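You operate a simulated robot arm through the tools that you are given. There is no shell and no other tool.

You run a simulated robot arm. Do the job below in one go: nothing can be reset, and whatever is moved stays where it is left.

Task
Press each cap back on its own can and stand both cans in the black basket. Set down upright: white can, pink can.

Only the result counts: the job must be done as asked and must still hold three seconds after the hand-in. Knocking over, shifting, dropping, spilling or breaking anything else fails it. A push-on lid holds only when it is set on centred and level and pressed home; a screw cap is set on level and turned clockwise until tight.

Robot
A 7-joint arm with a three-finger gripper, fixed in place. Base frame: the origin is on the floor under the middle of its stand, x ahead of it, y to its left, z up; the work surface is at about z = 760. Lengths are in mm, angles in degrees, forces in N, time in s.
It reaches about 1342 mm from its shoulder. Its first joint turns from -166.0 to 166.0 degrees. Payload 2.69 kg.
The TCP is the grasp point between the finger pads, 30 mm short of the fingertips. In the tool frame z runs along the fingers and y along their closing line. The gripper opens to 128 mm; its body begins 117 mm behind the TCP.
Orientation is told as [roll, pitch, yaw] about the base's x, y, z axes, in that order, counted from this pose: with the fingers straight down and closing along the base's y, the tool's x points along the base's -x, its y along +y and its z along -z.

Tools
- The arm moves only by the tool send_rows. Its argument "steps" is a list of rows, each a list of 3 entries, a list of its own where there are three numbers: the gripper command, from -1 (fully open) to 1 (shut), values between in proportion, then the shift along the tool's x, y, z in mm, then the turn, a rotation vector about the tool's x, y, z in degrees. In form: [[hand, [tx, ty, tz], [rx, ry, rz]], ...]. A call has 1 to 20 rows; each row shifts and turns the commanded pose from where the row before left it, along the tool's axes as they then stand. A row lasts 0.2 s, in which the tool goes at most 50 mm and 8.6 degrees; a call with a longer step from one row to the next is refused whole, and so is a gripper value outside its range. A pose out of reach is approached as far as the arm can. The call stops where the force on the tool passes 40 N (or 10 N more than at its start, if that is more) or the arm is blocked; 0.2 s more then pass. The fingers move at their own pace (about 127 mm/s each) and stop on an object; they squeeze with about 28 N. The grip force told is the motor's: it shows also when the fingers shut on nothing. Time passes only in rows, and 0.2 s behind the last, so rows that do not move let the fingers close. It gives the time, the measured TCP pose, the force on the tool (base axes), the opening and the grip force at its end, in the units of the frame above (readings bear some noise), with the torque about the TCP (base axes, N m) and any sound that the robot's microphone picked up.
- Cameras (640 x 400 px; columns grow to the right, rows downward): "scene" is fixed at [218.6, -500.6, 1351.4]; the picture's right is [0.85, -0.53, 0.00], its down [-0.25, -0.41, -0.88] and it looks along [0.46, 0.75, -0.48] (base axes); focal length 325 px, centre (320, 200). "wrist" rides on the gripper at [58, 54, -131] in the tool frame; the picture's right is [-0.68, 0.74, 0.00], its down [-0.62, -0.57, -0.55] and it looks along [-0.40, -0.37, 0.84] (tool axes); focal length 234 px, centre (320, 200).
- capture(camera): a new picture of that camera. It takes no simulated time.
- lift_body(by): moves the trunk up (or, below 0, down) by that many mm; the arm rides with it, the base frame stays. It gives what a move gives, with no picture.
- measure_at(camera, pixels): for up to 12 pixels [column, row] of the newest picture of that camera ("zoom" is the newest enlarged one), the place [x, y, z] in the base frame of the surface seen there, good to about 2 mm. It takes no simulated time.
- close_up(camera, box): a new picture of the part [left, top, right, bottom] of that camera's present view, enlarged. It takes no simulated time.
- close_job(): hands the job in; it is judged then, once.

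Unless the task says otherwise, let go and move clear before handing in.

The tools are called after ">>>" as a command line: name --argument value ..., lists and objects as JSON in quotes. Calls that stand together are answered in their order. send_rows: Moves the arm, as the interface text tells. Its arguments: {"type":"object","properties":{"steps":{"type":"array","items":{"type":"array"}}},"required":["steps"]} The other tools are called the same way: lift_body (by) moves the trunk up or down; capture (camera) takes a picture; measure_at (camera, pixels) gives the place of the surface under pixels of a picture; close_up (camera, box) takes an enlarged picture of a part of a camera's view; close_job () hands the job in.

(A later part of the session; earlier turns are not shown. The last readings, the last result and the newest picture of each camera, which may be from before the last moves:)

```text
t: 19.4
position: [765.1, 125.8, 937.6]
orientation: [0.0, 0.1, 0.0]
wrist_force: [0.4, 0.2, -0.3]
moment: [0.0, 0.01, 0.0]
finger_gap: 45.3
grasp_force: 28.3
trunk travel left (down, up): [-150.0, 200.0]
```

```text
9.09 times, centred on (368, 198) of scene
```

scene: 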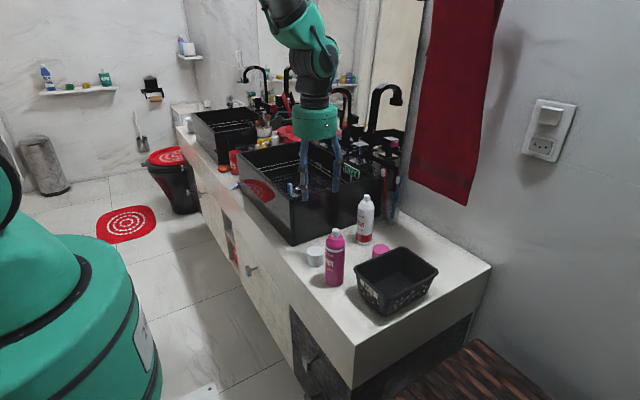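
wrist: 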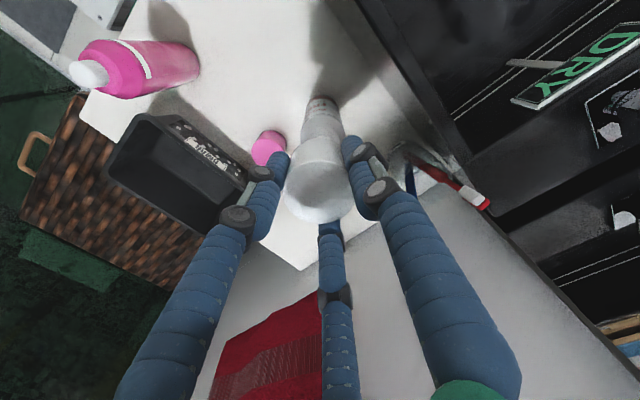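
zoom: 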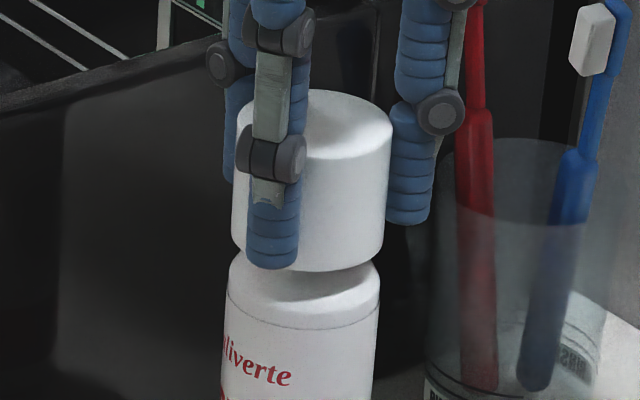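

The cap is aligned on the can in both views, and its bottom edge is just above the seam. I'll lower it slowly and watch the force.

>>> send_rows --steps '[[1.0, [0, 0, 2], [0, 0, 0]], [1.0, [0, 0, 2], [0, 0, 0]], [1.0, [0, 0, 2], [0, 0, 0]], [1.0, [0, 0, 0], [0, 0, 0]], [1.0, [0, 0, 0], [0, 0, 0]]]'

>>> send_rows --steps '[[1.0, [0, 0, 1], [0, 0, 0]], [1.0, [0, 0, 1], [0, 0, 0]], [1.0, [0, 0, 0], [0, 0, 0]], [1.0, [0, 0, 0], [0, 0, 0]]]'

>>> close_up --camera "scene" --box '[336, 176, 400, 220]'

>>> close_up --camera "wrist" --box '[280, 110, 360, 170]'

```text
t: 20.6
position: [765.4, 126.2, 930.6]
orientation: [0.0, 0.1, 0.0]
wrist_force: [-0.4, -0.2, -1.0]
moment: [0.01, 0.01, -0.01]
finger_gap: 45.1
grasp_force: 27.8
trunk travel left (down, up): [-150.0, 200.0]
```

```text
t: 21.6
position: [766.2, 127.3, 928.2]
orientation: [0.0, 0.1, -0.1]
wrist_force: [0.8, 0.0, 0.6]
moment: [-0.04, 0.02, 0.0]
finger_gap: 45.3
grasp_force: 28.5
trunk travel left (down, up): [-150.0, 200.0]
```

```text
9.09 times, centred on (368, 198) of scene
```

zoom: 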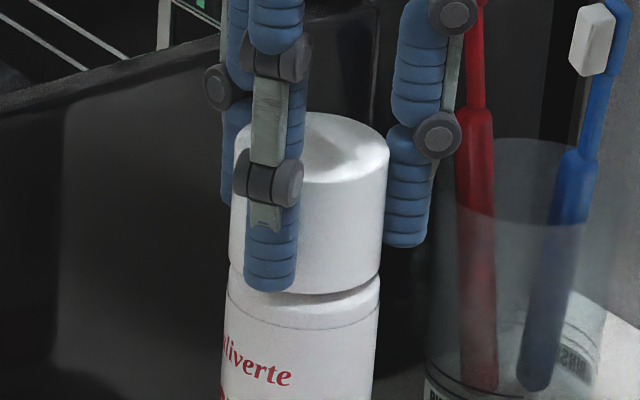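

```text
6.67 times, centred on (320, 140) of wrist
```

zoom: 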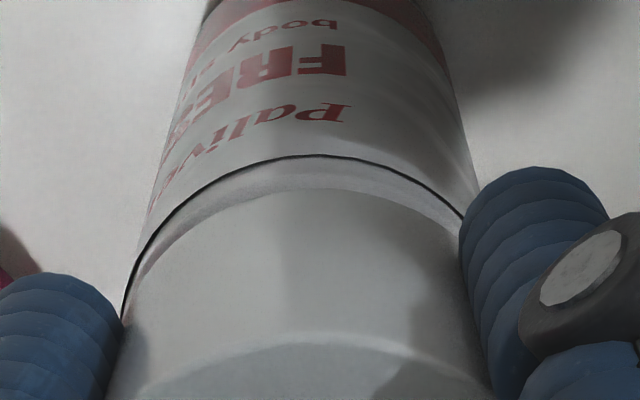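

There is still no contact at TCP z ≈ 928, and the gap to the seam is shrinking evenly. I'll keep lowering in 1 mm steps.

>>> send_rows --steps '[[1.0, [0, 0, 1], [0, 0, 0]], [1.0, [0, 0, 1], [0, 0, 0]], [1.0, [0, 0, 1], [0, 0, 0]], [1.0, [0, 0, 0], [0, 0, 0]], [1.0, [0, 0, 0], [0, 0, 0]]]'

>>> send_rows --steps '[[1.0, [0, 0, 1], [0, 0, 0]], [1.0, [0, 0, 1], [0, 0, 0]], [1.0, [0, 0, 0], [0, 0, 0]], [1.0, [0, 0, 0], [0, 0, 0]]]'

>>> close_up --camera "scene" --box '[336, 176, 400, 220]'

>>> close_up --camera "wrist" --box '[280, 110, 360, 170]'

```text
t: 22.8
position: [765.4, 126.3, 927.3]
orientation: [0.0, -0.3, 0.0]
wrist_force: [0.5, -0.1, 32.9]
moment: [0.02, -0.02, 0.02]
finger_gap: 44.8
grasp_force: 28.4
trunk travel left (down, up): [-150.0, 200.0]
heard: snap
```

```text
t: 23.8
position: [765.3, 125.2, 922.9]
orientation: [-0.1, -0.2, 0.0]
wrist_force: [5.1, 0.1, 32.7]
moment: [0.02, -0.2, 0.0]
finger_gap: 45.0
grasp_force: 28.1
trunk travel left (down, up): [-150.0, 200.0]
```

```text
9.09 times, centred on (368, 198) of scene
```

zoom: 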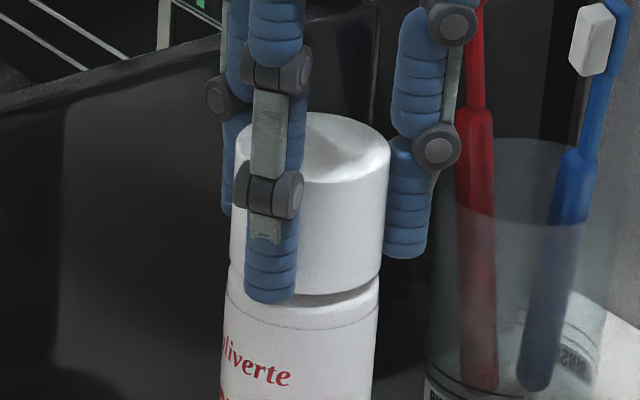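

```text
6.67 times, centred on (320, 140) of wrist
```

zoom: 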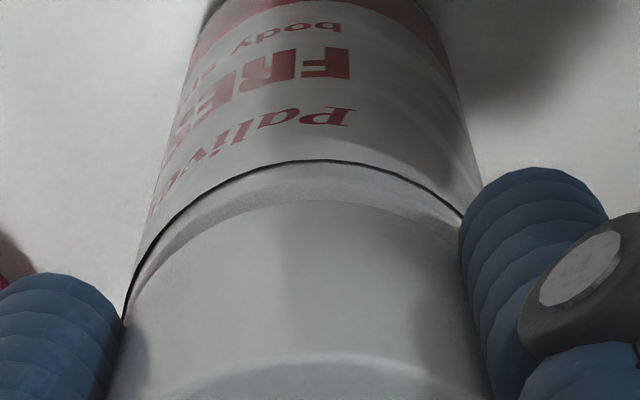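

A "snap" was heard at z ≈ 928. After it the cap stayed put while the fingers slid a little under about 33 N, so it is home and level. I'll open the fingers and then measure the cap.

>>> send_rows --steps '[[0.2, [0, 0, 0], [0, 0, 0]], [0.0, [0, 0, 0], [0, 0, 0]], [-0.15, [0, 0, 0], [0, 0, 0]], [-0.15, [0, 0, 0], [0, 0, 0]]]'

>>> close_up --camera "scene" --box '[336, 176, 400, 220]'

>>> close_up --camera "wrist" --box '[270, 110, 370, 230]'

```text
t: 24.8
position: [766.4, 125.5, 922.4]
orientation: [0.0, 0.0, 0.0]
wrist_force: [0.0, -0.5, 0.1]
moment: [0.03, 0.01, 0.01]
finger_gap: 73.6
grasp_force: 0.1
trunk travel left (down, up): [-150.0, 200.0]
```

```text
9.09 times, centred on (368, 198) of scene
```

zoom: 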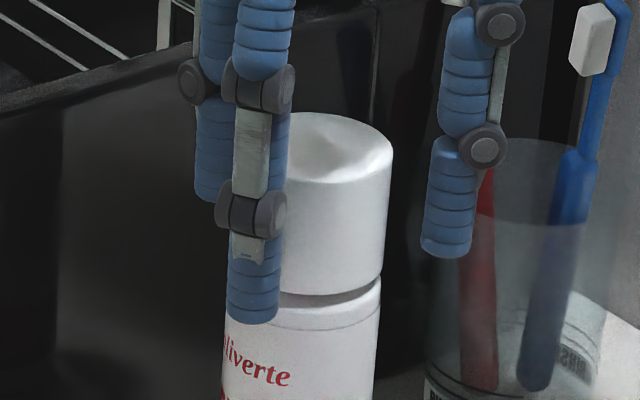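

```text
3.33 times, centred on (320, 170) of wrist
```

zoom: 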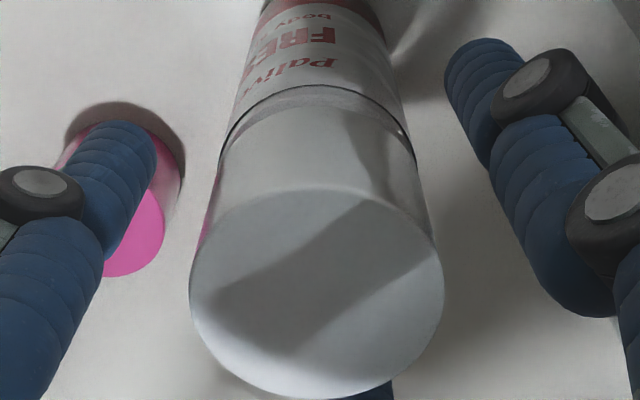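

The cap stays on with the fingers off. I'll check its top face for level and centring over the can.

>>> measure_at --camera "zoom" --pixels '[[317, 290], [210, 290], [425, 290], [317, 200], [317, 385], [245, 225], [390, 225], [245, 365], [390, 365], [300, 150], [240, 160], [380, 130]]'

```text
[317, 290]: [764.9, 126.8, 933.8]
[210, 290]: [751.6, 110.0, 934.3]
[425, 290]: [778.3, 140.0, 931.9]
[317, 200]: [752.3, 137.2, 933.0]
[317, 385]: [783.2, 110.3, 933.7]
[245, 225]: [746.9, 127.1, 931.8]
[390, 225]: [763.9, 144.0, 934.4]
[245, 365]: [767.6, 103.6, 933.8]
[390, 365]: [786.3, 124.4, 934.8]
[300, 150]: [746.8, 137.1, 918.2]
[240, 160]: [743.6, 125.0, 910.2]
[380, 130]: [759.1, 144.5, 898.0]
```

The cap is level (top z ≈ 933.5) and centred on the can. I'll lower the open fingers 55 mm to grip the can's body below the cap, keeping the fingertips above the basket's rim height.

>>> send_rows --steps '[[-0.15, [0, 0, 11], [0, 0, 0]], [-0.15, [0, 0, 11], [0, 0, 0]], [-0.15, [0, 0, 11], [0, 0, 0]], [-0.15, [0, 0, 11], [0, 0, 0]], [-0.15, [0, 0, 11], [0, 0, 0]], [-0.15, [0, 0, 0], [0, 0, 0]], [-0.15, [0, 0, 0], [0, 0, 0]]]'

>>> capture --camera "wrist"

>>> close_up --camera "scene" --box '[325, 160, 410, 250]'

```text
t: 26.4
position: [764.4, 126.1, 866.9]
orientation: [0.0, 0.0, 0.0]
wrist_force: [0.5, -1.0, 0.2]
moment: [0.0, 0.0, 0.0]
finger_gap: 73.4
grasp_force: 0.1
trunk travel left (down, up): [-150.0, 200.0]
```

```text
taken
```

wrist: 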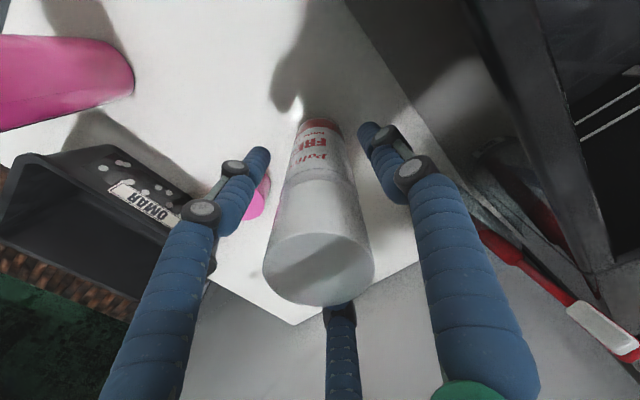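

```text
4.44 times, centred on (368, 205) of scene
```

zoom: 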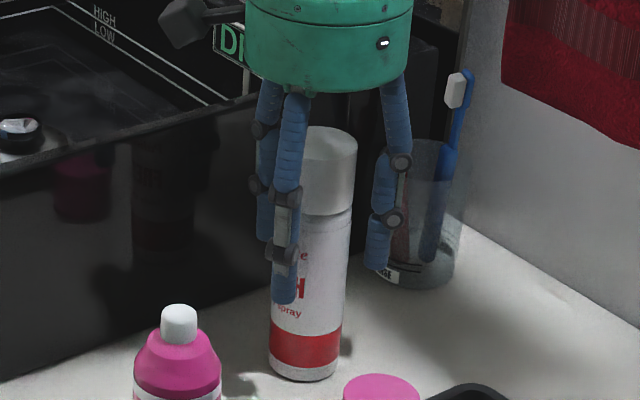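

The fingers surround the can's body below the cap. I'll close them gently.

>>> send_rows --steps '[[0.0, [0, 0, 0], [0, 0, 0]], [0.15, [0, 0, 0], [0, 0, 0]], [0.22, [0, 0, 0], [0, 0, 0]], [0.3, [0, 0, 0], [0, 0, 0]], [0.6, [0, 0, 0], [0, 0, 0]], [1.0, [0, 0, 0], [0, 0, 0]], [1.0, [0, 0, 0], [0, 0, 0]], [1.0, [0, 0, 0], [0, 0, 0]]]'

>>> close_up --camera "scene" --box '[325, 160, 410, 250]'

>>> capture --camera "wrist"

```text
t: 28.2
position: [764.9, 124.6, 867.3]
orientation: [-0.1, 0.1, 0.0]
wrist_force: [1.3, -1.5, 0.9]
moment: [-0.1, 0.02, -0.01]
finger_gap: 46.2
grasp_force: 27.7
trunk travel left (down, up): [-150.0, 200.0]
```

```text
4.44 times, centred on (368, 205) of scene
```

zoom: 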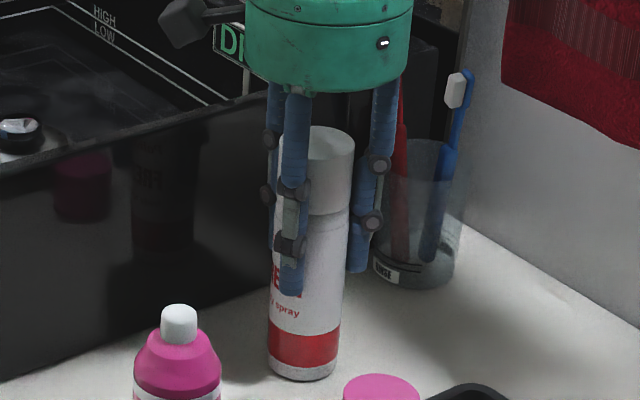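

```text
taken
```

wrist: 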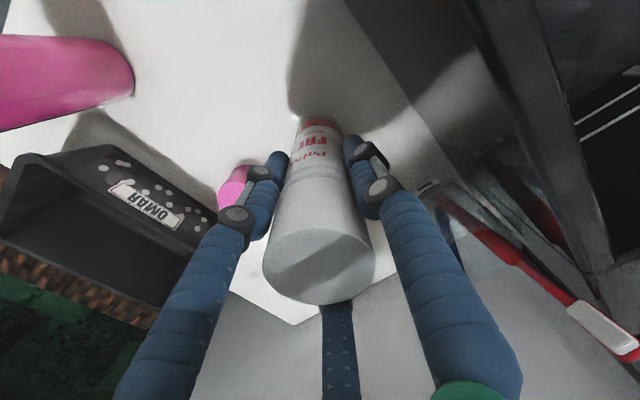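

Grip is firm at 46.2 mm. I'll lift the white can straight up slowly, about 115 mm.

>>> send_rows --steps '[[1.0, [0, 0, -3], [0, 0, 0]], [1.0, [0, 0, -7], [0, 0, 0]], [1.0, [0, 0, -12], [0, 0, 0]], [1.0, [0, 0, -15], [0, 0, 0]], [1.0, [0, 0, -18], [0, 0, 0]], [1.0, [0, 0, -18], [0, 0, 0]], [1.0, [0, 0, -18], [0, 0, 0]], [1.0, [0, 0, -14], [0, 0, 0]], [1.0, [0, 0, -7], [0, 0, 0]], [1.0, [0, 0, -3], [0, 0, 0]], [1.0, [0, 0, 0], [0, 0, 0]]]'

>>> close_up --camera "scene" --box '[310, 120, 430, 260]'

>>> capture --camera "wrist"

```text
t: 30.6
position: [765.5, 125.7, 985.0]
orientation: [0.0, 0.0, 0.0]
wrist_force: [0.3, 0.2, -2.1]
moment: [-0.02, 0.0, 0.01]
finger_gap: 46.4
grasp_force: 28.0
trunk travel left (down, up): [-150.0, 200.0]
```

```text
2.86 times, centred on (370, 190) of scene
```

zoom: 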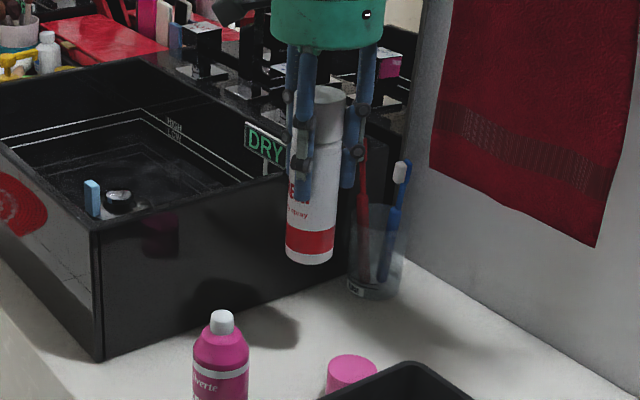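

```text
taken
```

wrist: 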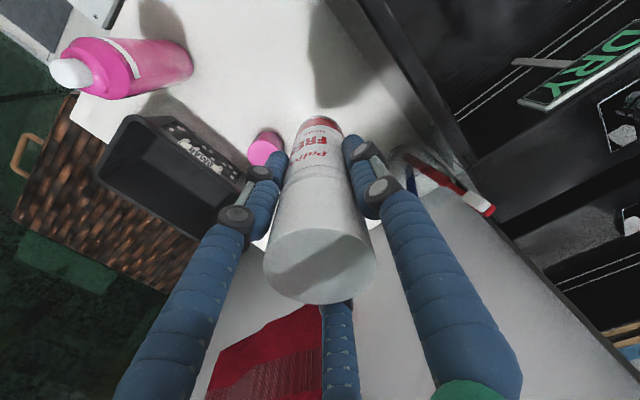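

The can hangs upright with its cap on, and the lifted weight is only about 2 N. I'll carry it across to above the right half of the basket, at (724,−87).

>>> send_rows --steps '[[1.0, [1.5, -7, 0], [0, 0, 0]], [1.0, [3, -15, 0], [0, 0, 0]], [1.0, [4, -20, 0], [0, 0, 0]], [1.0, [4, -21, 0], [0, 0, 0]], [1.0, [4, -21, 0], [0, 0, 0]], [1.0, [4, -21, 0], [0, 0, 0]], [1.0, [4, -21, 0], [0, 0, 0]], [1.0, [4, -21, 0], [0, 0, 0]], [1.0, [4, -21, 0], [0, 0, 0]], [1.0, [4, -21, 0], [0, 0, 0]], [1.0, [3, -15, 0], [0, 0, 0]], [1.0, [1.7, -8.5, 0], [0, 0, 0]], [1.0, [0, 0, 0], [0, 0, 0]], [1.0, [0, 0, 0], [0, 0, 0]]]'

>>> send_rows --steps '[[1.0, [0, 0, 0], [0, 0, 0]], [1.0, [0, 0, 0], [0, 0, 0]]]'

>>> capture --camera "wrist"

>>> close_up --camera "scene" --box '[300, 130, 470, 320]'

```text
t: 33.6
position: [726.2, -86.8, 982.7]
orientation: [0.0, 0.0, 0.0]
wrist_force: [-0.2, 0.5, -0.8]
moment: [-0.02, 0.01, 0.01]
finger_gap: 46.3
grasp_force: 28.0
trunk travel left (down, up): [-150.0, 200.0]
```

```text
t: 34.2
position: [724.9, -87.3, 983.5]
orientation: [0.1, 0.0, -0.1]
wrist_force: [0.5, -0.5, -1.7]
moment: [0.01, 0.03, 0.0]
finger_gap: 46.4
grasp_force: 28.2
trunk travel left (down, up): [-150.0, 200.0]
```

```text
taken
```

wrist: 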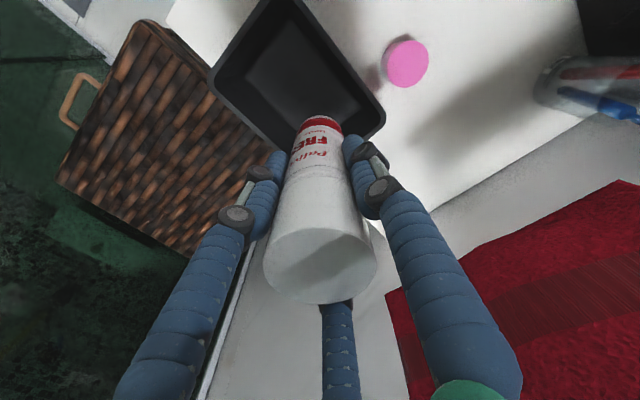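

```text
2.11 times, centred on (385, 225) of scene
```

zoom: 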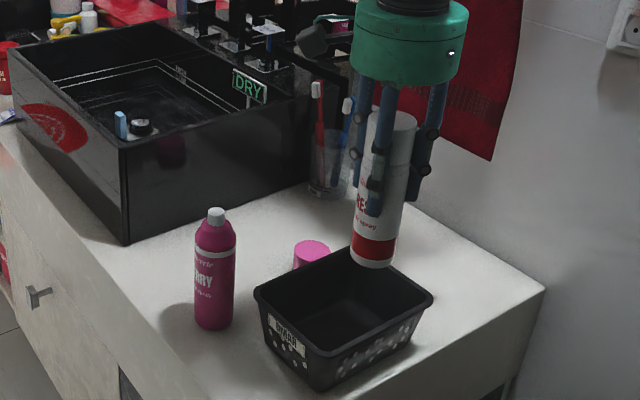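

The can is above the basket's right half at (725,−87). I'll lower it most of the way into the basket.

>>> send_rows --steps '[[1.0, [0, 0, 8], [0, 0, 0]], [1.0, [0, 0, 14], [0, 0, 0]], [1.0, [0, 0, 16], [0, 0, 0]], [1.0, [0, 0, 16], [0, 0, 0]], [1.0, [0, 0, 16], [0, 0, 0]], [1.0, [0, 0, 14], [0, 0, 0]], [1.0, [0, 0, 10], [0, 0, 0]], [1.0, [0, 0, 6], [0, 0, 0]], [1.0, [0, 0, 0], [0, 0, 0]], [1.0, [0, 0, 0], [0, 0, 0]]]'

>>> close_up --camera "scene" --box '[320, 170, 460, 320]'

>>> capture --camera "wrist"

```text
t: 36.4
position: [723.8, -87.5, 883.4]
orientation: [0.0, 0.0, 0.1]
wrist_force: [-0.3, -0.6, -1.6]
moment: [-0.02, -0.04, 0.01]
finger_gap: 46.5
grasp_force: 27.8
trunk travel left (down, up): [-150.0, 200.0]
```

```text
2.67 times, centred on (390, 245) of scene
```

zoom: 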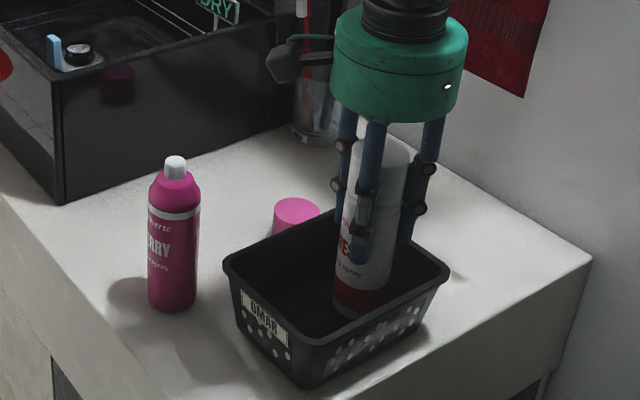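

```text
taken
```

wrist: 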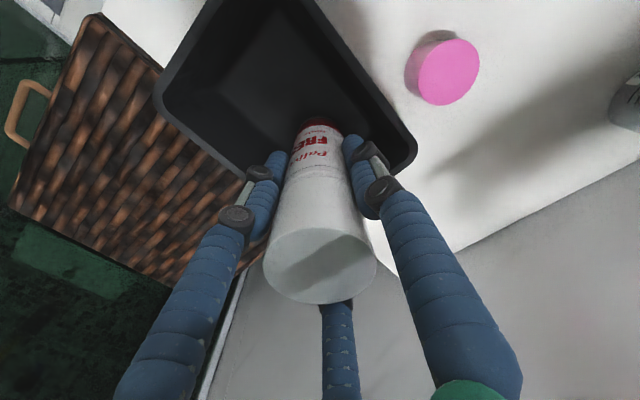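

The can is inside the basket with its base about 11 mm above the floor. I'll lower it in small steps until I feel contact.

>>> send_rows --steps '[[1.0, [0, 0, 3], [0, 0, 0]], [1.0, [0, 0, 3], [0, 0, 0]], [1.0, [0, 0, 2], [0, 0, 0]], [1.0, [0, 0, 0], [0, 0, 0]], [1.0, [0, 0, 0], [0, 0, 0]]]'

>>> send_rows --steps '[[1.0, [0, 0, 1], [0, 0, 0]], [1.0, [0, 0, 1], [0, 0, 0]], [1.0, [0, 0, 0], [0, 0, 0]], [1.0, [0, 0, 0], [0, 0, 0]]]'

```text
t: 37.6
position: [723.4, -87.3, 874.7]
orientation: [-0.1, 0.0, 0.0]
wrist_force: [-1.5, 1.0, -1.9]
moment: [-0.01, 0.0, 0.02]
finger_gap: 46.5
grasp_force: 28.2
trunk travel left (down, up): [-150.0, 200.0]
```

```text
t: 38.6
position: [723.2, -86.8, 873.2]
orientation: [0.1, 0.1, -0.1]
wrist_force: [-0.4, -0.2, -1.4]
moment: [0.03, 0.01, 0.01]
finger_gap: 46.6
grasp_force: 27.9
trunk travel left (down, up): [-150.0, 200.0]
```

No contact yet at z ≈ 873. I'll continue in single-millimetre steps.

>>> send_rows --steps '[[1.0, [0, 0, 1], [0, 0, 0]], [1.0, [0, 0, 0], [0, 0, 0]], [1.0, [0, 0, 0], [0, 0, 0]]]'

>>> send_rows --steps '[[1.0, [0, 0, 1], [0, 0, 0]], [1.0, [0, 0, 0], [0, 0, 0]], [1.0, [0, 0, 0], [0, 0, 0]]]'

```text
t: 39.4
position: [724.7, -88.0, 871.8]
orientation: [0.1, 0.0, 0.0]
wrist_force: [0.4, -0.5, -1.7]
moment: [0.02, 0.01, 0.0]
finger_gap: 46.6
grasp_force: 28.6
trunk travel left (down, up): [-150.0, 200.0]
```

```text
t: 40.2
position: [724.8, -87.3, 871.0]
orientation: [0.0, 0.0, 0.0]
wrist_force: [0.5, -0.2, -1.7]
moment: [-0.03, 0.03, -0.01]
finger_gap: 46.7
grasp_force: 28.1
trunk travel left (down, up): [-150.0, 200.0]
```

>>> send_rows --steps '[[1.0, [0, 0, 1], [0, 0, 0]], [1.0, [0, 0, 0], [0, 0, 0]], [1.0, [0, 0, 0], [0, 0, 0]]]'

>>> send_rows --steps '[[1.0, [0, 0, 1], [0, 0, 0]], [1.0, [0, 0, 0], [0, 0, 0]], [1.0, [0, 0, 0], [0, 0, 0]]]'

```text
t: 41.0
position: [724.4, -87.4, 871.6]
orientation: [0.0, -0.1, 0.0]
wrist_force: [-0.3, 1.0, 8.3]
moment: [0.1, 0.23, 0.0]
finger_gap: 46.3
grasp_force: 27.7
trunk travel left (down, up): [-150.0, 200.0]
```

```text
t: 41.8
position: [723.8, -87.7, 870.3]
orientation: [0.0, -0.1, 0.0]
wrist_force: [1.6, 0.2, 18.5]
moment: [0.11, 0.04, 0.01]
finger_gap: 46.4
grasp_force: 27.9
trunk travel left (down, up): [-150.0, 200.0]
```

The can's base touched the floor (8 N, then 18 N). I'll back off 1.5 mm to take out the load, then open slowly.

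>>> send_rows --steps '[[1.0, [0, 0, -1.5], [0, 0, 0]], [1.0, [0, 0, 0], [0, 0, 0]], [0.24, [0, 0, 0], [0, 0, 0]], [0.18, [0, 0, 0], [0, 0, 0]], [0.1, [0, 0, 0], [0, 0, 0]], [0.0, [0, 0, 0], [0, 0, 0]], [0.0, [0, 0, 0], [0, 0, 0]]]'

>>> capture --camera "wrist"

>>> close_up --camera "scene" --box '[330, 160, 450, 320]'

```text
t: 43.4
position: [722.3, -87.7, 871.9]
orientation: [0.0, 0.0, -0.1]
wrist_force: [0.3, 0.2, -0.7]
moment: [-0.01, -0.01, 0.01]
finger_gap: 63.9
grasp_force: 0.1
trunk travel left (down, up): [-150.0, 200.0]
```

```text
taken
```

wrist: 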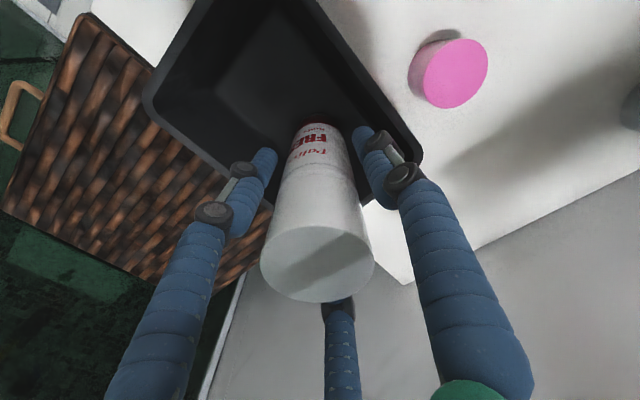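

```text
2.50 times, centred on (390, 240) of scene
```

zoom: 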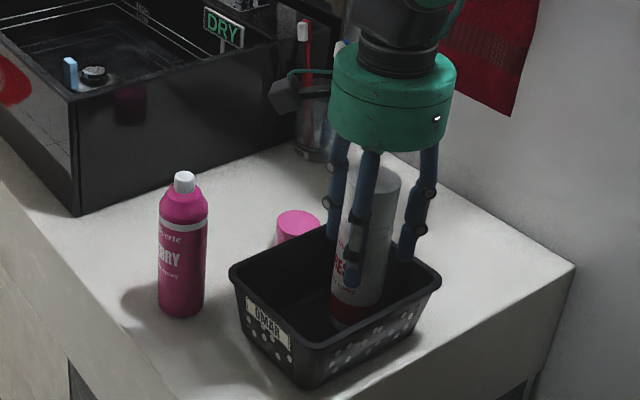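

The can stands in the basket with about 9 mm of clearance to each finger. I'll raise the hand straight up, clear of the cap.

>>> send_rows --steps '[[0.0, [0, 0, -8], [0, 0, 0]], [0.0, [0, 0, -15], [0, 0, 0]], [0.0, [0, 0, -20], [0, 0, 0]], [0.0, [0, 0, -22], [0, 0, 0]], [0.0, [0, 0, -22], [0, 0, 0]], [0.0, [0, 0, -22], [0, 0, 0]], [0.0, [0, 0, -22], [0, 0, 0]], [0.0, [0, 0, -15], [0, 0, 0]], [0.0, [0, 0, 0], [0, 0, 0]]]'

>>> capture --camera "wrist"

>>> close_up --camera "scene" --box '[330, 160, 450, 320]'

```text
t: 45.4
position: [722.5, -86.9, 1016.6]
orientation: [0.0, 0.1, 0.0]
wrist_force: [-0.2, -0.5, -0.4]
moment: [-0.01, 0.0, -0.01]
finger_gap: 63.9
grasp_force: 0.0
trunk travel left (down, up): [-150.0, 200.0]
```

```text
taken
```

wrist: 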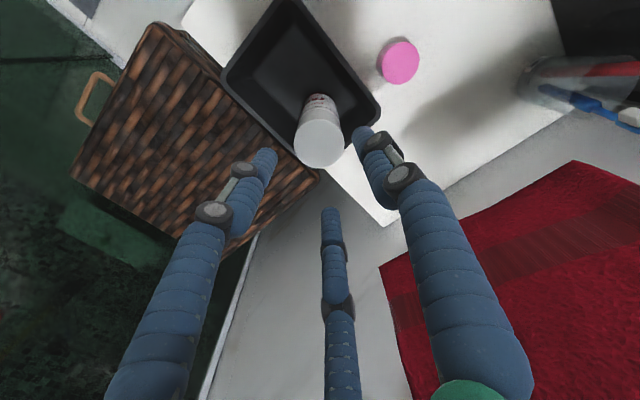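

```text
2.50 times, centred on (390, 240) of scene
```

zoom: 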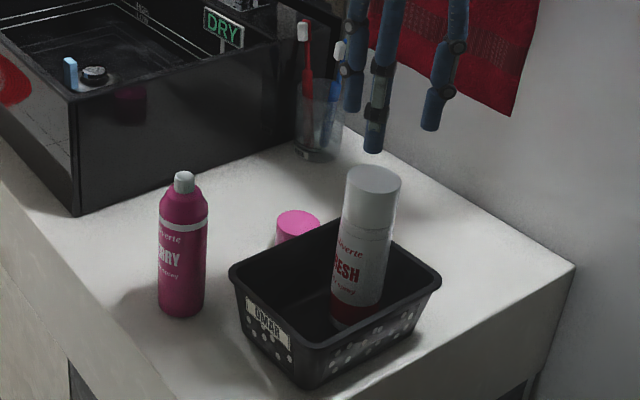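

The white can stands upright in the basket with its cap on. Next I'll move above the pink cap near (747,31) and measure it.

>>> send_rows --steps '[[-0.1, [-4.1, 19.7, 0], [0, 0, 0]], [-0.1, [-4.1, 19.7, 0], [0, 0, 0]], [-0.2, [-4.1, 19.7, 0], [0, 0, 0]], [-0.2, [-4.1, 19.7, 0], [0, 0, 0]], [-0.2, [-4.1, 19.7, 0], [0, 0, 0]], [-0.2, [-4.1, 19.7, 0], [0, 0, 0]], [-0.2, [0, 0, 0], [0, 0, 0]], [-0.2, [0, 0, 0], [0, 0, 0]]]'

>>> capture --camera "wrist"

>>> close_up --camera "wrist" --box '[288, 85, 352, 135]'

```text
t: 47.2
position: [749.8, 31.4, 1016.5]
orientation: [0.1, 0.0, -0.1]
wrist_force: [0.7, 0.1, -0.2]
moment: [0.02, 0.01, -0.02]
finger_gap: 77.0
grasp_force: 0.0
trunk travel left (down, up): [-150.0, 200.0]
```

```text
taken
```

wrist: 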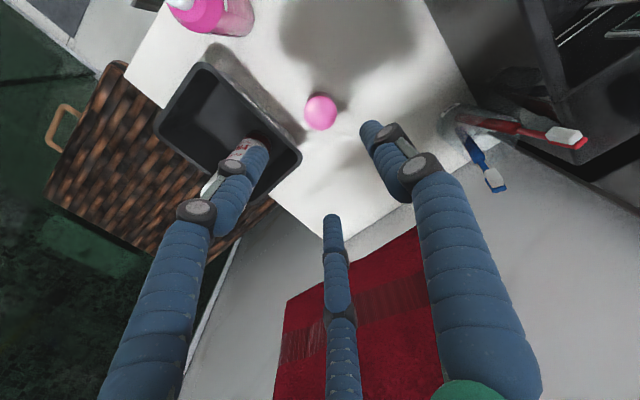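

```text
8.00 times, centred on (320, 110) of wrist
```

zoom: 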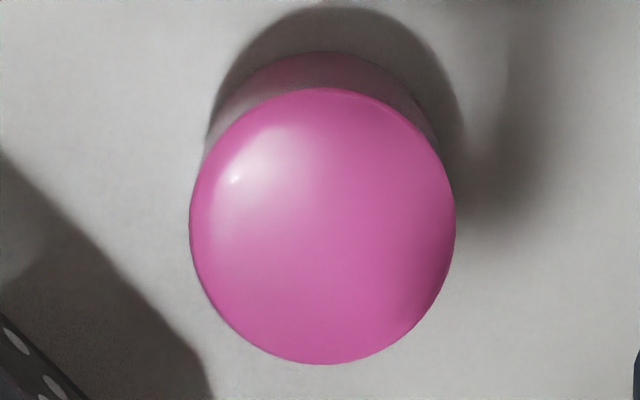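

>>> measure_at --camera "zoom" --pixels '[[323, 226], [200, 226], [446, 226], [323, 98], [323, 354], [238, 140], [408, 312], [238, 312], [408, 140], [60, 100], [560, 330]]'

>>> send_rows --steps '[[-0.2, [0, 0, 0], [0, 0, 0]]]'

>>> send_rows --steps '[[-0.2, [0, 0, 0], [0, 0, 0]]]'

```text
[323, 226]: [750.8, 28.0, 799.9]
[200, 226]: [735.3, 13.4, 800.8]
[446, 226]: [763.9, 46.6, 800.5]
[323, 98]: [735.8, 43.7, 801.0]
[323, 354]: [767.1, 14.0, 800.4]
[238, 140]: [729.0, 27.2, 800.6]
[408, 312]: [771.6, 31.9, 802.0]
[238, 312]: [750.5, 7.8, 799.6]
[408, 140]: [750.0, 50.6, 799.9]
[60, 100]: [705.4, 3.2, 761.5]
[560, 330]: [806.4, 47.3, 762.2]
```

```text
t: 47.6
position: [749.0, 31.2, 1016.2]
orientation: [-0.1, 0.0, 0.0]
wrist_force: [-0.2, 0.0, -0.2]
moment: [0.0, 0.0, 0.01]
finger_gap: 76.8
grasp_force: 0.0
trunk travel left (down, up): [-150.0, 200.0]
```

```text
t: 48.0
position: [748.6, 30.2, 1016.4]
orientation: [0.0, -0.1, 0.1]
wrist_force: [0.1, 0.0, 0.1]
moment: [-0.01, -0.02, -0.02]
finger_gap: 76.8
grasp_force: 0.1
trunk travel left (down, up): [-150.0, 200.0]
```

The pink cap's centre is (750.4,29.4) with its top at z 800.5, and the hand has room beside the basket and the white can. I'll correct the position and descend to just above it.

>>> send_rows --steps '[[-0.2, [-1.3, -1.6, 15], [0, 0, 0]], [-0.2, [0, 0, 25], [0, 0, 0]], [-0.2, [0, 0, 25], [0, 0, 0]], [-0.2, [0, 0, 25], [0, 0, 0]], [-0.2, [0, 0, 25], [0, 0, 0]], [-0.2, [0, 0, 25], [0, 0, 0]], [-0.2, [0, 0, 20], [0, 0, 0]], [-0.2, [0, 0, 0], [0, 0, 0]], [-0.2, [0, 0, 0], [0, 0, 0]]]'

>>> capture --camera "wrist"

>>> close_up --camera "scene" --box '[320, 160, 440, 320]'

```text
t: 50.0
position: [749.7, 30.3, 856.5]
orientation: [0.0, 0.0, 0.1]
wrist_force: [0.2, -0.2, -0.4]
moment: [0.0, 0.0, -0.02]
finger_gap: 76.8
grasp_force: 0.2
trunk travel left (down, up): [-150.0, 200.0]
```

```text
taken
```

wrist: 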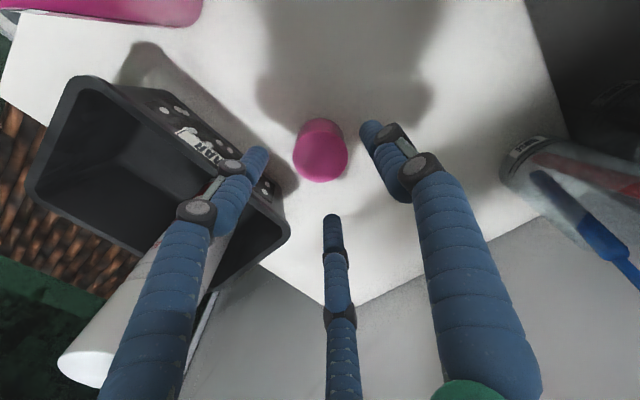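

```text
2.50 times, centred on (380, 240) of scene
```

zoom: 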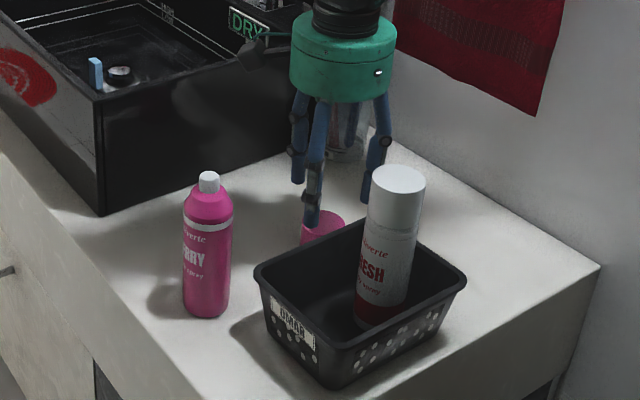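

The path is clear and the pink cap is centred at (320,150). I'll go down the last 60 mm.

>>> send_rows --steps '[[-0.2, [0, 0, 18], [0, 0, 0]], [-0.2, [0, 0, 18], [0, 0, 0]], [-0.2, [0, 0, 14], [0, 0, 0]], [-0.2, [0, 0, 9], [0, 0, 0]], [-0.2, [0, 0, 0], [0, 0, 0]], [-0.2, [0, 0, 0], [0, 0, 0]]]'

>>> capture --camera "wrist"

```text
t: 51.4
position: [750.4, 29.6, 797.7]
orientation: [0.1, 0.0, 0.0]
wrist_force: [-0.5, 0.1, 0.4]
moment: [-0.04, -0.01, 0.02]
finger_gap: 76.6
grasp_force: 0.0
trunk travel left (down, up): [-150.0, 200.0]
```

```text
taken
```

wrist: 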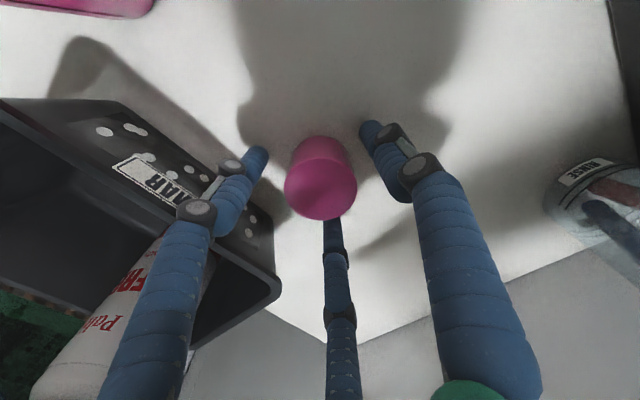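

The fingers surround the pink cap with its top at (320,190), at TCP z ≈ 797.5. I'll close on it in stages.

>>> send_rows --steps '[[0.0, [0, 0, 0], [0, 0, 0]], [0.15, [0, 0, 0], [0, 0, 0]], [0.22, [0, 0, 0], [0, 0, 0]], [0.3, [0, 0, 0], [0, 0, 0]], [0.6, [0, 0, 0], [0, 0, 0]], [1.0, [0, 0, 0], [0, 0, 0]], [1.0, [0, 0, 0], [0, 0, 0]], [1.0, [0, 0, 0], [0, 0, 0]]]'

>>> send_rows --steps '[[1.0, [0, 0, -10], [0, 0, 0]], [1.0, [0, 0, -20], [0, 0, 0]], [1.0, [0, 0, -30], [0, 0, 0]], [1.0, [0, 0, -30], [0, 0, 0]], [1.0, [0, 0, -30], [0, 0, 0]], [1.0, [0, 0, -30], [0, 0, 0]], [1.0, [0, 0, -30], [0, 0, 0]], [1.0, [0, 0, -30], [0, 0, 0]], [1.0, [0, 0, -10], [0, 0, 0]], [1.0, [0, 0, 0], [0, 0, 0]]]'

>>> capture --camera "wrist"

>>> capture --camera "scene"

```text
t: 53.2
position: [750.7, 30.3, 798.6]
orientation: [0.1, 0.0, 0.0]
wrist_force: [0.5, -1.0, 1.4]
moment: [0.0, 0.02, -0.03]
finger_gap: 45.3
grasp_force: 27.7
trunk travel left (down, up): [-150.0, 200.0]
```

```text
t: 55.4
position: [750.4, 30.3, 1018.0]
orientation: [0.0, 0.0, -0.1]
wrist_force: [-0.6, 0.3, -0.5]
moment: [-0.01, 0.01, 0.01]
finger_gap: 45.2
grasp_force: 28.0
trunk travel left (down, up): [-150.0, 200.0]
```

```text
taken
```

wrist: 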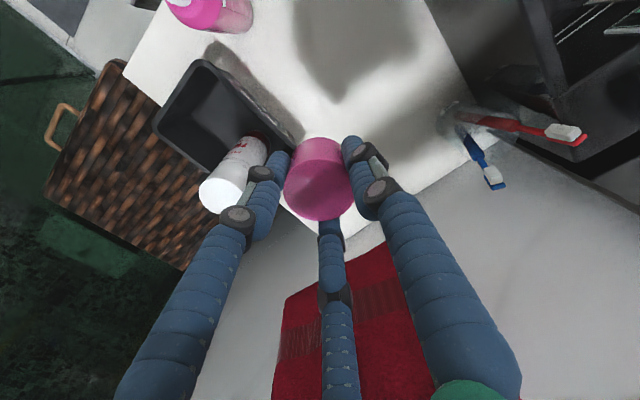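

```text
taken
```

scene: 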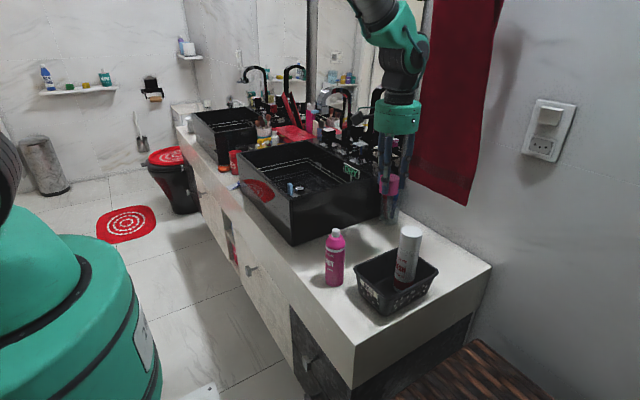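

The pink cap is held and lifted, and the white can is still upright. I'll move to (680,40) for an unobstructed wrist view of the pink can.

>>> send_rows --steps '[[1.0, [17.5, 2.5, 0], [0, 0, 0]], [1.0, [17.5, 2.5, 0], [0, 0, 0]], [1.0, [17.5, 2.5, 0], [0, 0, 0]], [1.0, [17.5, 2.5, 0], [0, 0, 0]], [1.0, [0, 0, 0], [0, 0, 0]], [1.0, [0, 0, 0], [0, 0, 0]], [1.0, [0, 0, 0], [0, 0, 0]]]'

>>> send_rows --steps '[[1.0, [0, 0, 0], [0, 0, 0]]]'

>>> close_up --camera "wrist" --box '[200, 20, 296, 95]'

```text
t: 57.0
position: [680.0, 39.2, 1017.7]
orientation: [0.1, -0.1, 0.0]
wrist_force: [-0.3, -0.5, -0.4]
moment: [-0.04, -0.01, 0.0]
finger_gap: 45.2
grasp_force: 27.6
trunk travel left (down, up): [-150.0, 200.0]
```

```text
t: 57.4
position: [681.1, 39.1, 1018.8]
orientation: [-0.1, -0.1, -0.1]
wrist_force: [0.7, 0.5, -0.3]
moment: [0.01, -0.01, 0.0]
finger_gap: 45.1
grasp_force: 28.1
trunk travel left (down, up): [-150.0, 200.0]
```

```text
5.33 times, centred on (248, 58) of wrist
```

zoom: 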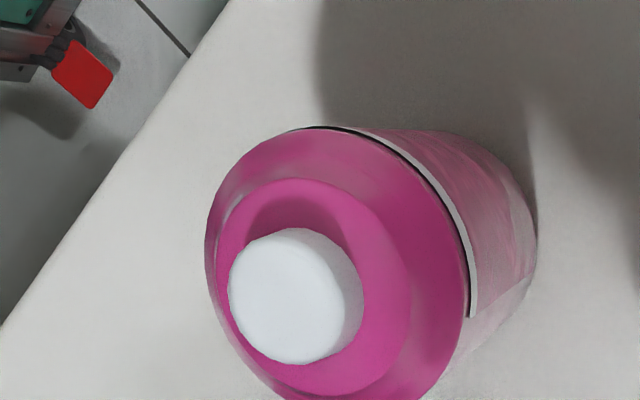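

>>> measure_at --camera "zoom" --pixels '[[287, 298], [262, 298], [312, 298], [287, 270], [287, 325], [400, 300], [300, 188], [330, 385], [460, 290], [310, 135], [400, 178], [450, 350]]'

>>> close_up --camera "wrist" --box '[210, 20, 290, 110]'

>>> measure_at --camera "wrist" --pixels '[[320, 195]]'

```text
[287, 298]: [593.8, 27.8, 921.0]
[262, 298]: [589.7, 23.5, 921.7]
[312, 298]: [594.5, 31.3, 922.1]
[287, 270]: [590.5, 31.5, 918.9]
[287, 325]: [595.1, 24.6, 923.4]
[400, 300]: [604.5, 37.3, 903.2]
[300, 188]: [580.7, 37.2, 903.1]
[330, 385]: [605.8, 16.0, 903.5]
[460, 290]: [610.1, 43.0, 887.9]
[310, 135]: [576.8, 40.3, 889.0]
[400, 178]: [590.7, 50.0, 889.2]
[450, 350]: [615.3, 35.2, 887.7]
```

```text
4.44 times, centred on (250, 65) of wrist
```

zoom: 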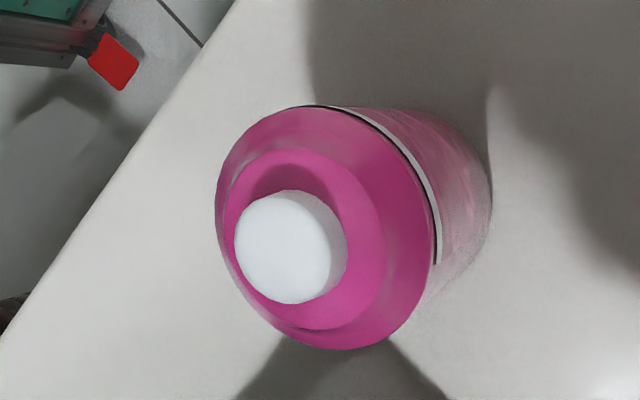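

```text
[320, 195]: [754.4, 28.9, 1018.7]
```

The pink can's axis comes out at about (593.3,27.5). I'll check that the held pink cap is level and centred on the TCP too.

>>> close_up --camera "wrist" --box '[270, 130, 366, 230]'

>>> measure_at --camera "zoom" --pixels '[[323, 250], [190, 245], [455, 255], [325, 135], [320, 365], [230, 168], [412, 345], [235, 335], [410, 168]]'

```text
4.00 times, centred on (318, 180) of wrist
```

zoom: 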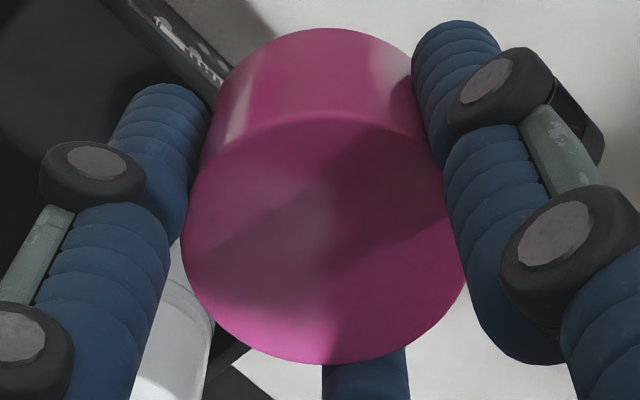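

```text
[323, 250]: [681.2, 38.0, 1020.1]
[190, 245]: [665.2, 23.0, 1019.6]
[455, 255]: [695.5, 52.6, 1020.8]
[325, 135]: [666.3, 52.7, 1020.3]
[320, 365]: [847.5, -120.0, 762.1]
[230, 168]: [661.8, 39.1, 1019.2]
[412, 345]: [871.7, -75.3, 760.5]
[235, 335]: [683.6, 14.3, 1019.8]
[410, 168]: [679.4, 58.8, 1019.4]
```

The pink cap is level (z 1019–1021) and centred. I'll move over the pink can to (593.3,27.5) and stop about 25 mm above its nozzle.

>>> send_rows --steps '[[1.0, [17.4, -2.3, 0], [0, 0, 0]], [1.0, [17.4, -2.3, 0], [0, 0, 0]], [1.0, [17.4, -2.3, 0], [0, 0, 0]], [1.0, [17.4, -2.4, 0], [0, 0, 0]], [1.0, [17.6, -2.4, 0], [0, 0, 0]], [1.0, [0, 0, 10], [0, 0, 0]], [1.0, [0, 0, 10], [0, 0, 0]], [1.0, [0, 0, 10], [0, 0, 0]], [1.0, [0, 0, 0], [0, 0, 0]], [1.0, [0, 0, 0], [0, 0, 0]]]'

>>> send_rows --steps '[[1.0, [0, 0, 0], [0, 0, 0]]]'

>>> send_rows --steps '[[1.0, [0, 0, 0], [0, 0, 0]]]'

>>> close_up --camera "wrist" --box '[280, 110, 360, 170]'

>>> close_up --camera "scene" --box '[303, 195, 367, 250]'

```text
t: 59.6
position: [593.5, 29.2, 988.3]
orientation: [-0.1, 0.0, 0.1]
wrist_force: [0.0, -0.3, -0.2]
moment: [-0.01, 0.04, 0.02]
finger_gap: 45.0
grasp_force: 28.0
trunk travel left (down, up): [-150.0, 200.0]
```

```text
t: 60.0
position: [593.3, 29.1, 988.9]
orientation: [0.0, -0.1, -0.1]
wrist_force: [0.7, 0.2, -0.4]
moment: [0.02, 0.05, 0.03]
finger_gap: 45.0
grasp_force: 28.0
trunk travel left (down, up): [-150.0, 200.0]
```

```text
t: 60.4
position: [593.3, 29.8, 987.9]
orientation: [0.0, 0.0, 0.1]
wrist_force: [-0.9, 0.0, -0.2]
moment: [-0.02, 0.02, 0.0]
finger_gap: 45.1
grasp_force: 28.2
trunk travel left (down, up): [-150.0, 200.0]
```

```text
6.67 times, centred on (320, 140) of wrist
```

zoom: 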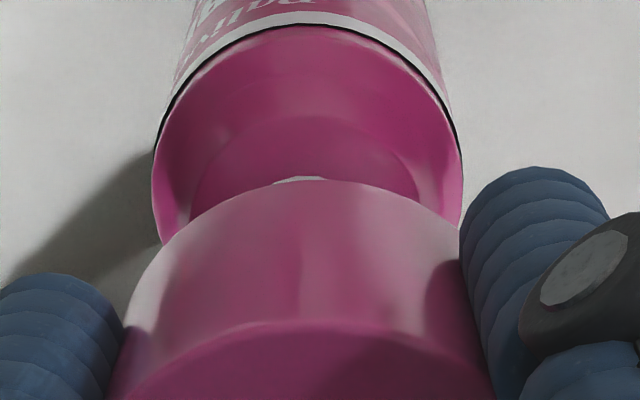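

```text
7.27 times, centred on (335, 222) of scene
```

zoom: 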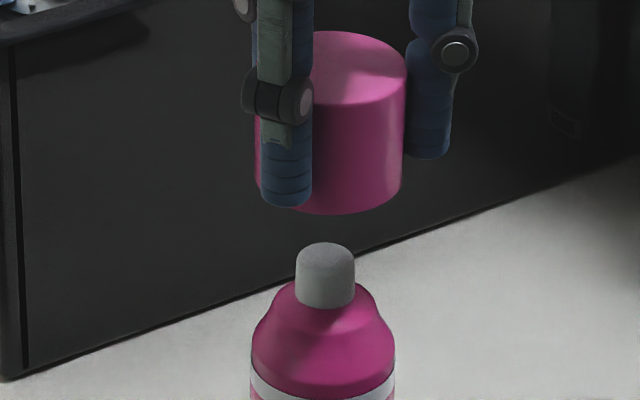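

In the wrist zoom the can's axis (≈307) sits about 1.4 mm left of the cap's (≈316), while the scene view agrees to 0.3 mm. I'll correct by (−0.95,−1.05), lower 24 mm and recheck.

>>> send_rows --steps '[[1.0, [0.95, -1.05, 0], [0, 0, 0]], [1.0, [0, 0, 8], [0, 0, 0]], [1.0, [0, 0, 8], [0, 0, 0]], [1.0, [0, 0, 8], [0, 0, 0]], [1.0, [0, 0, 0], [0, 0, 0]], [1.0, [0, 0, 0], [0, 0, 0]]]'

>>> send_rows --steps '[[1.0, [0, 0, 0], [0, 0, 0]]]'

>>> close_up --camera "wrist" --box '[280, 120, 360, 170]'

>>> close_up --camera "scene" --box '[303, 200, 367, 250]'

```text
t: 61.8
position: [591.3, 26.8, 963.8]
orientation: [-0.1, 0.0, -0.1]
wrist_force: [0.5, -0.3, -0.2]
moment: [-0.01, 0.01, 0.0]
finger_gap: 44.9
grasp_force: 28.2
trunk travel left (down, up): [-150.0, 200.0]
```

```text
t: 62.2
position: [591.6, 25.8, 965.4]
orientation: [0.1, 0.0, 0.0]
wrist_force: [-0.8, -0.1, 0.6]
moment: [-0.01, 0.01, 0.02]
finger_gap: 44.9
grasp_force: 27.7
trunk travel left (down, up): [-150.0, 200.0]
```

```text
8.00 times, centred on (320, 145) of wrist
```

zoom: 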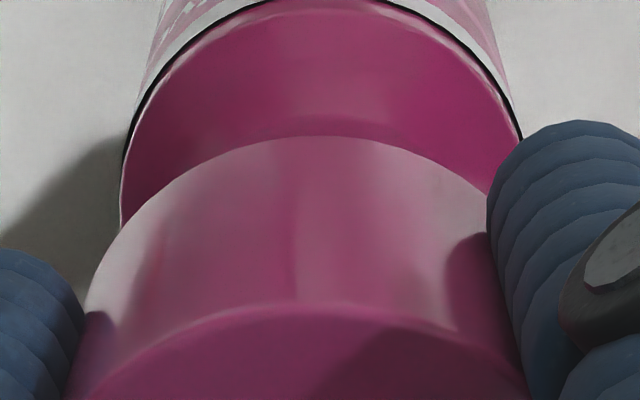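

```text
8.00 times, centred on (335, 225) of scene
```

zoom: 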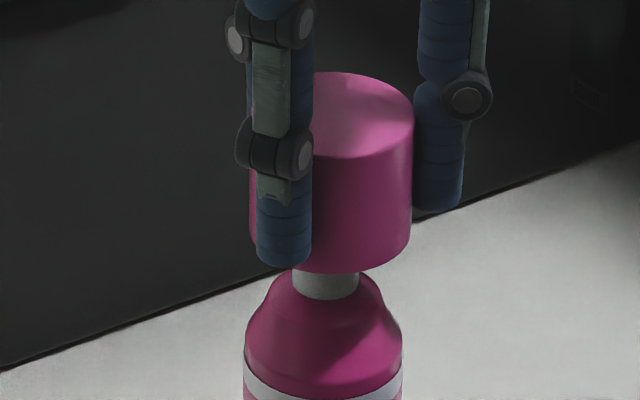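

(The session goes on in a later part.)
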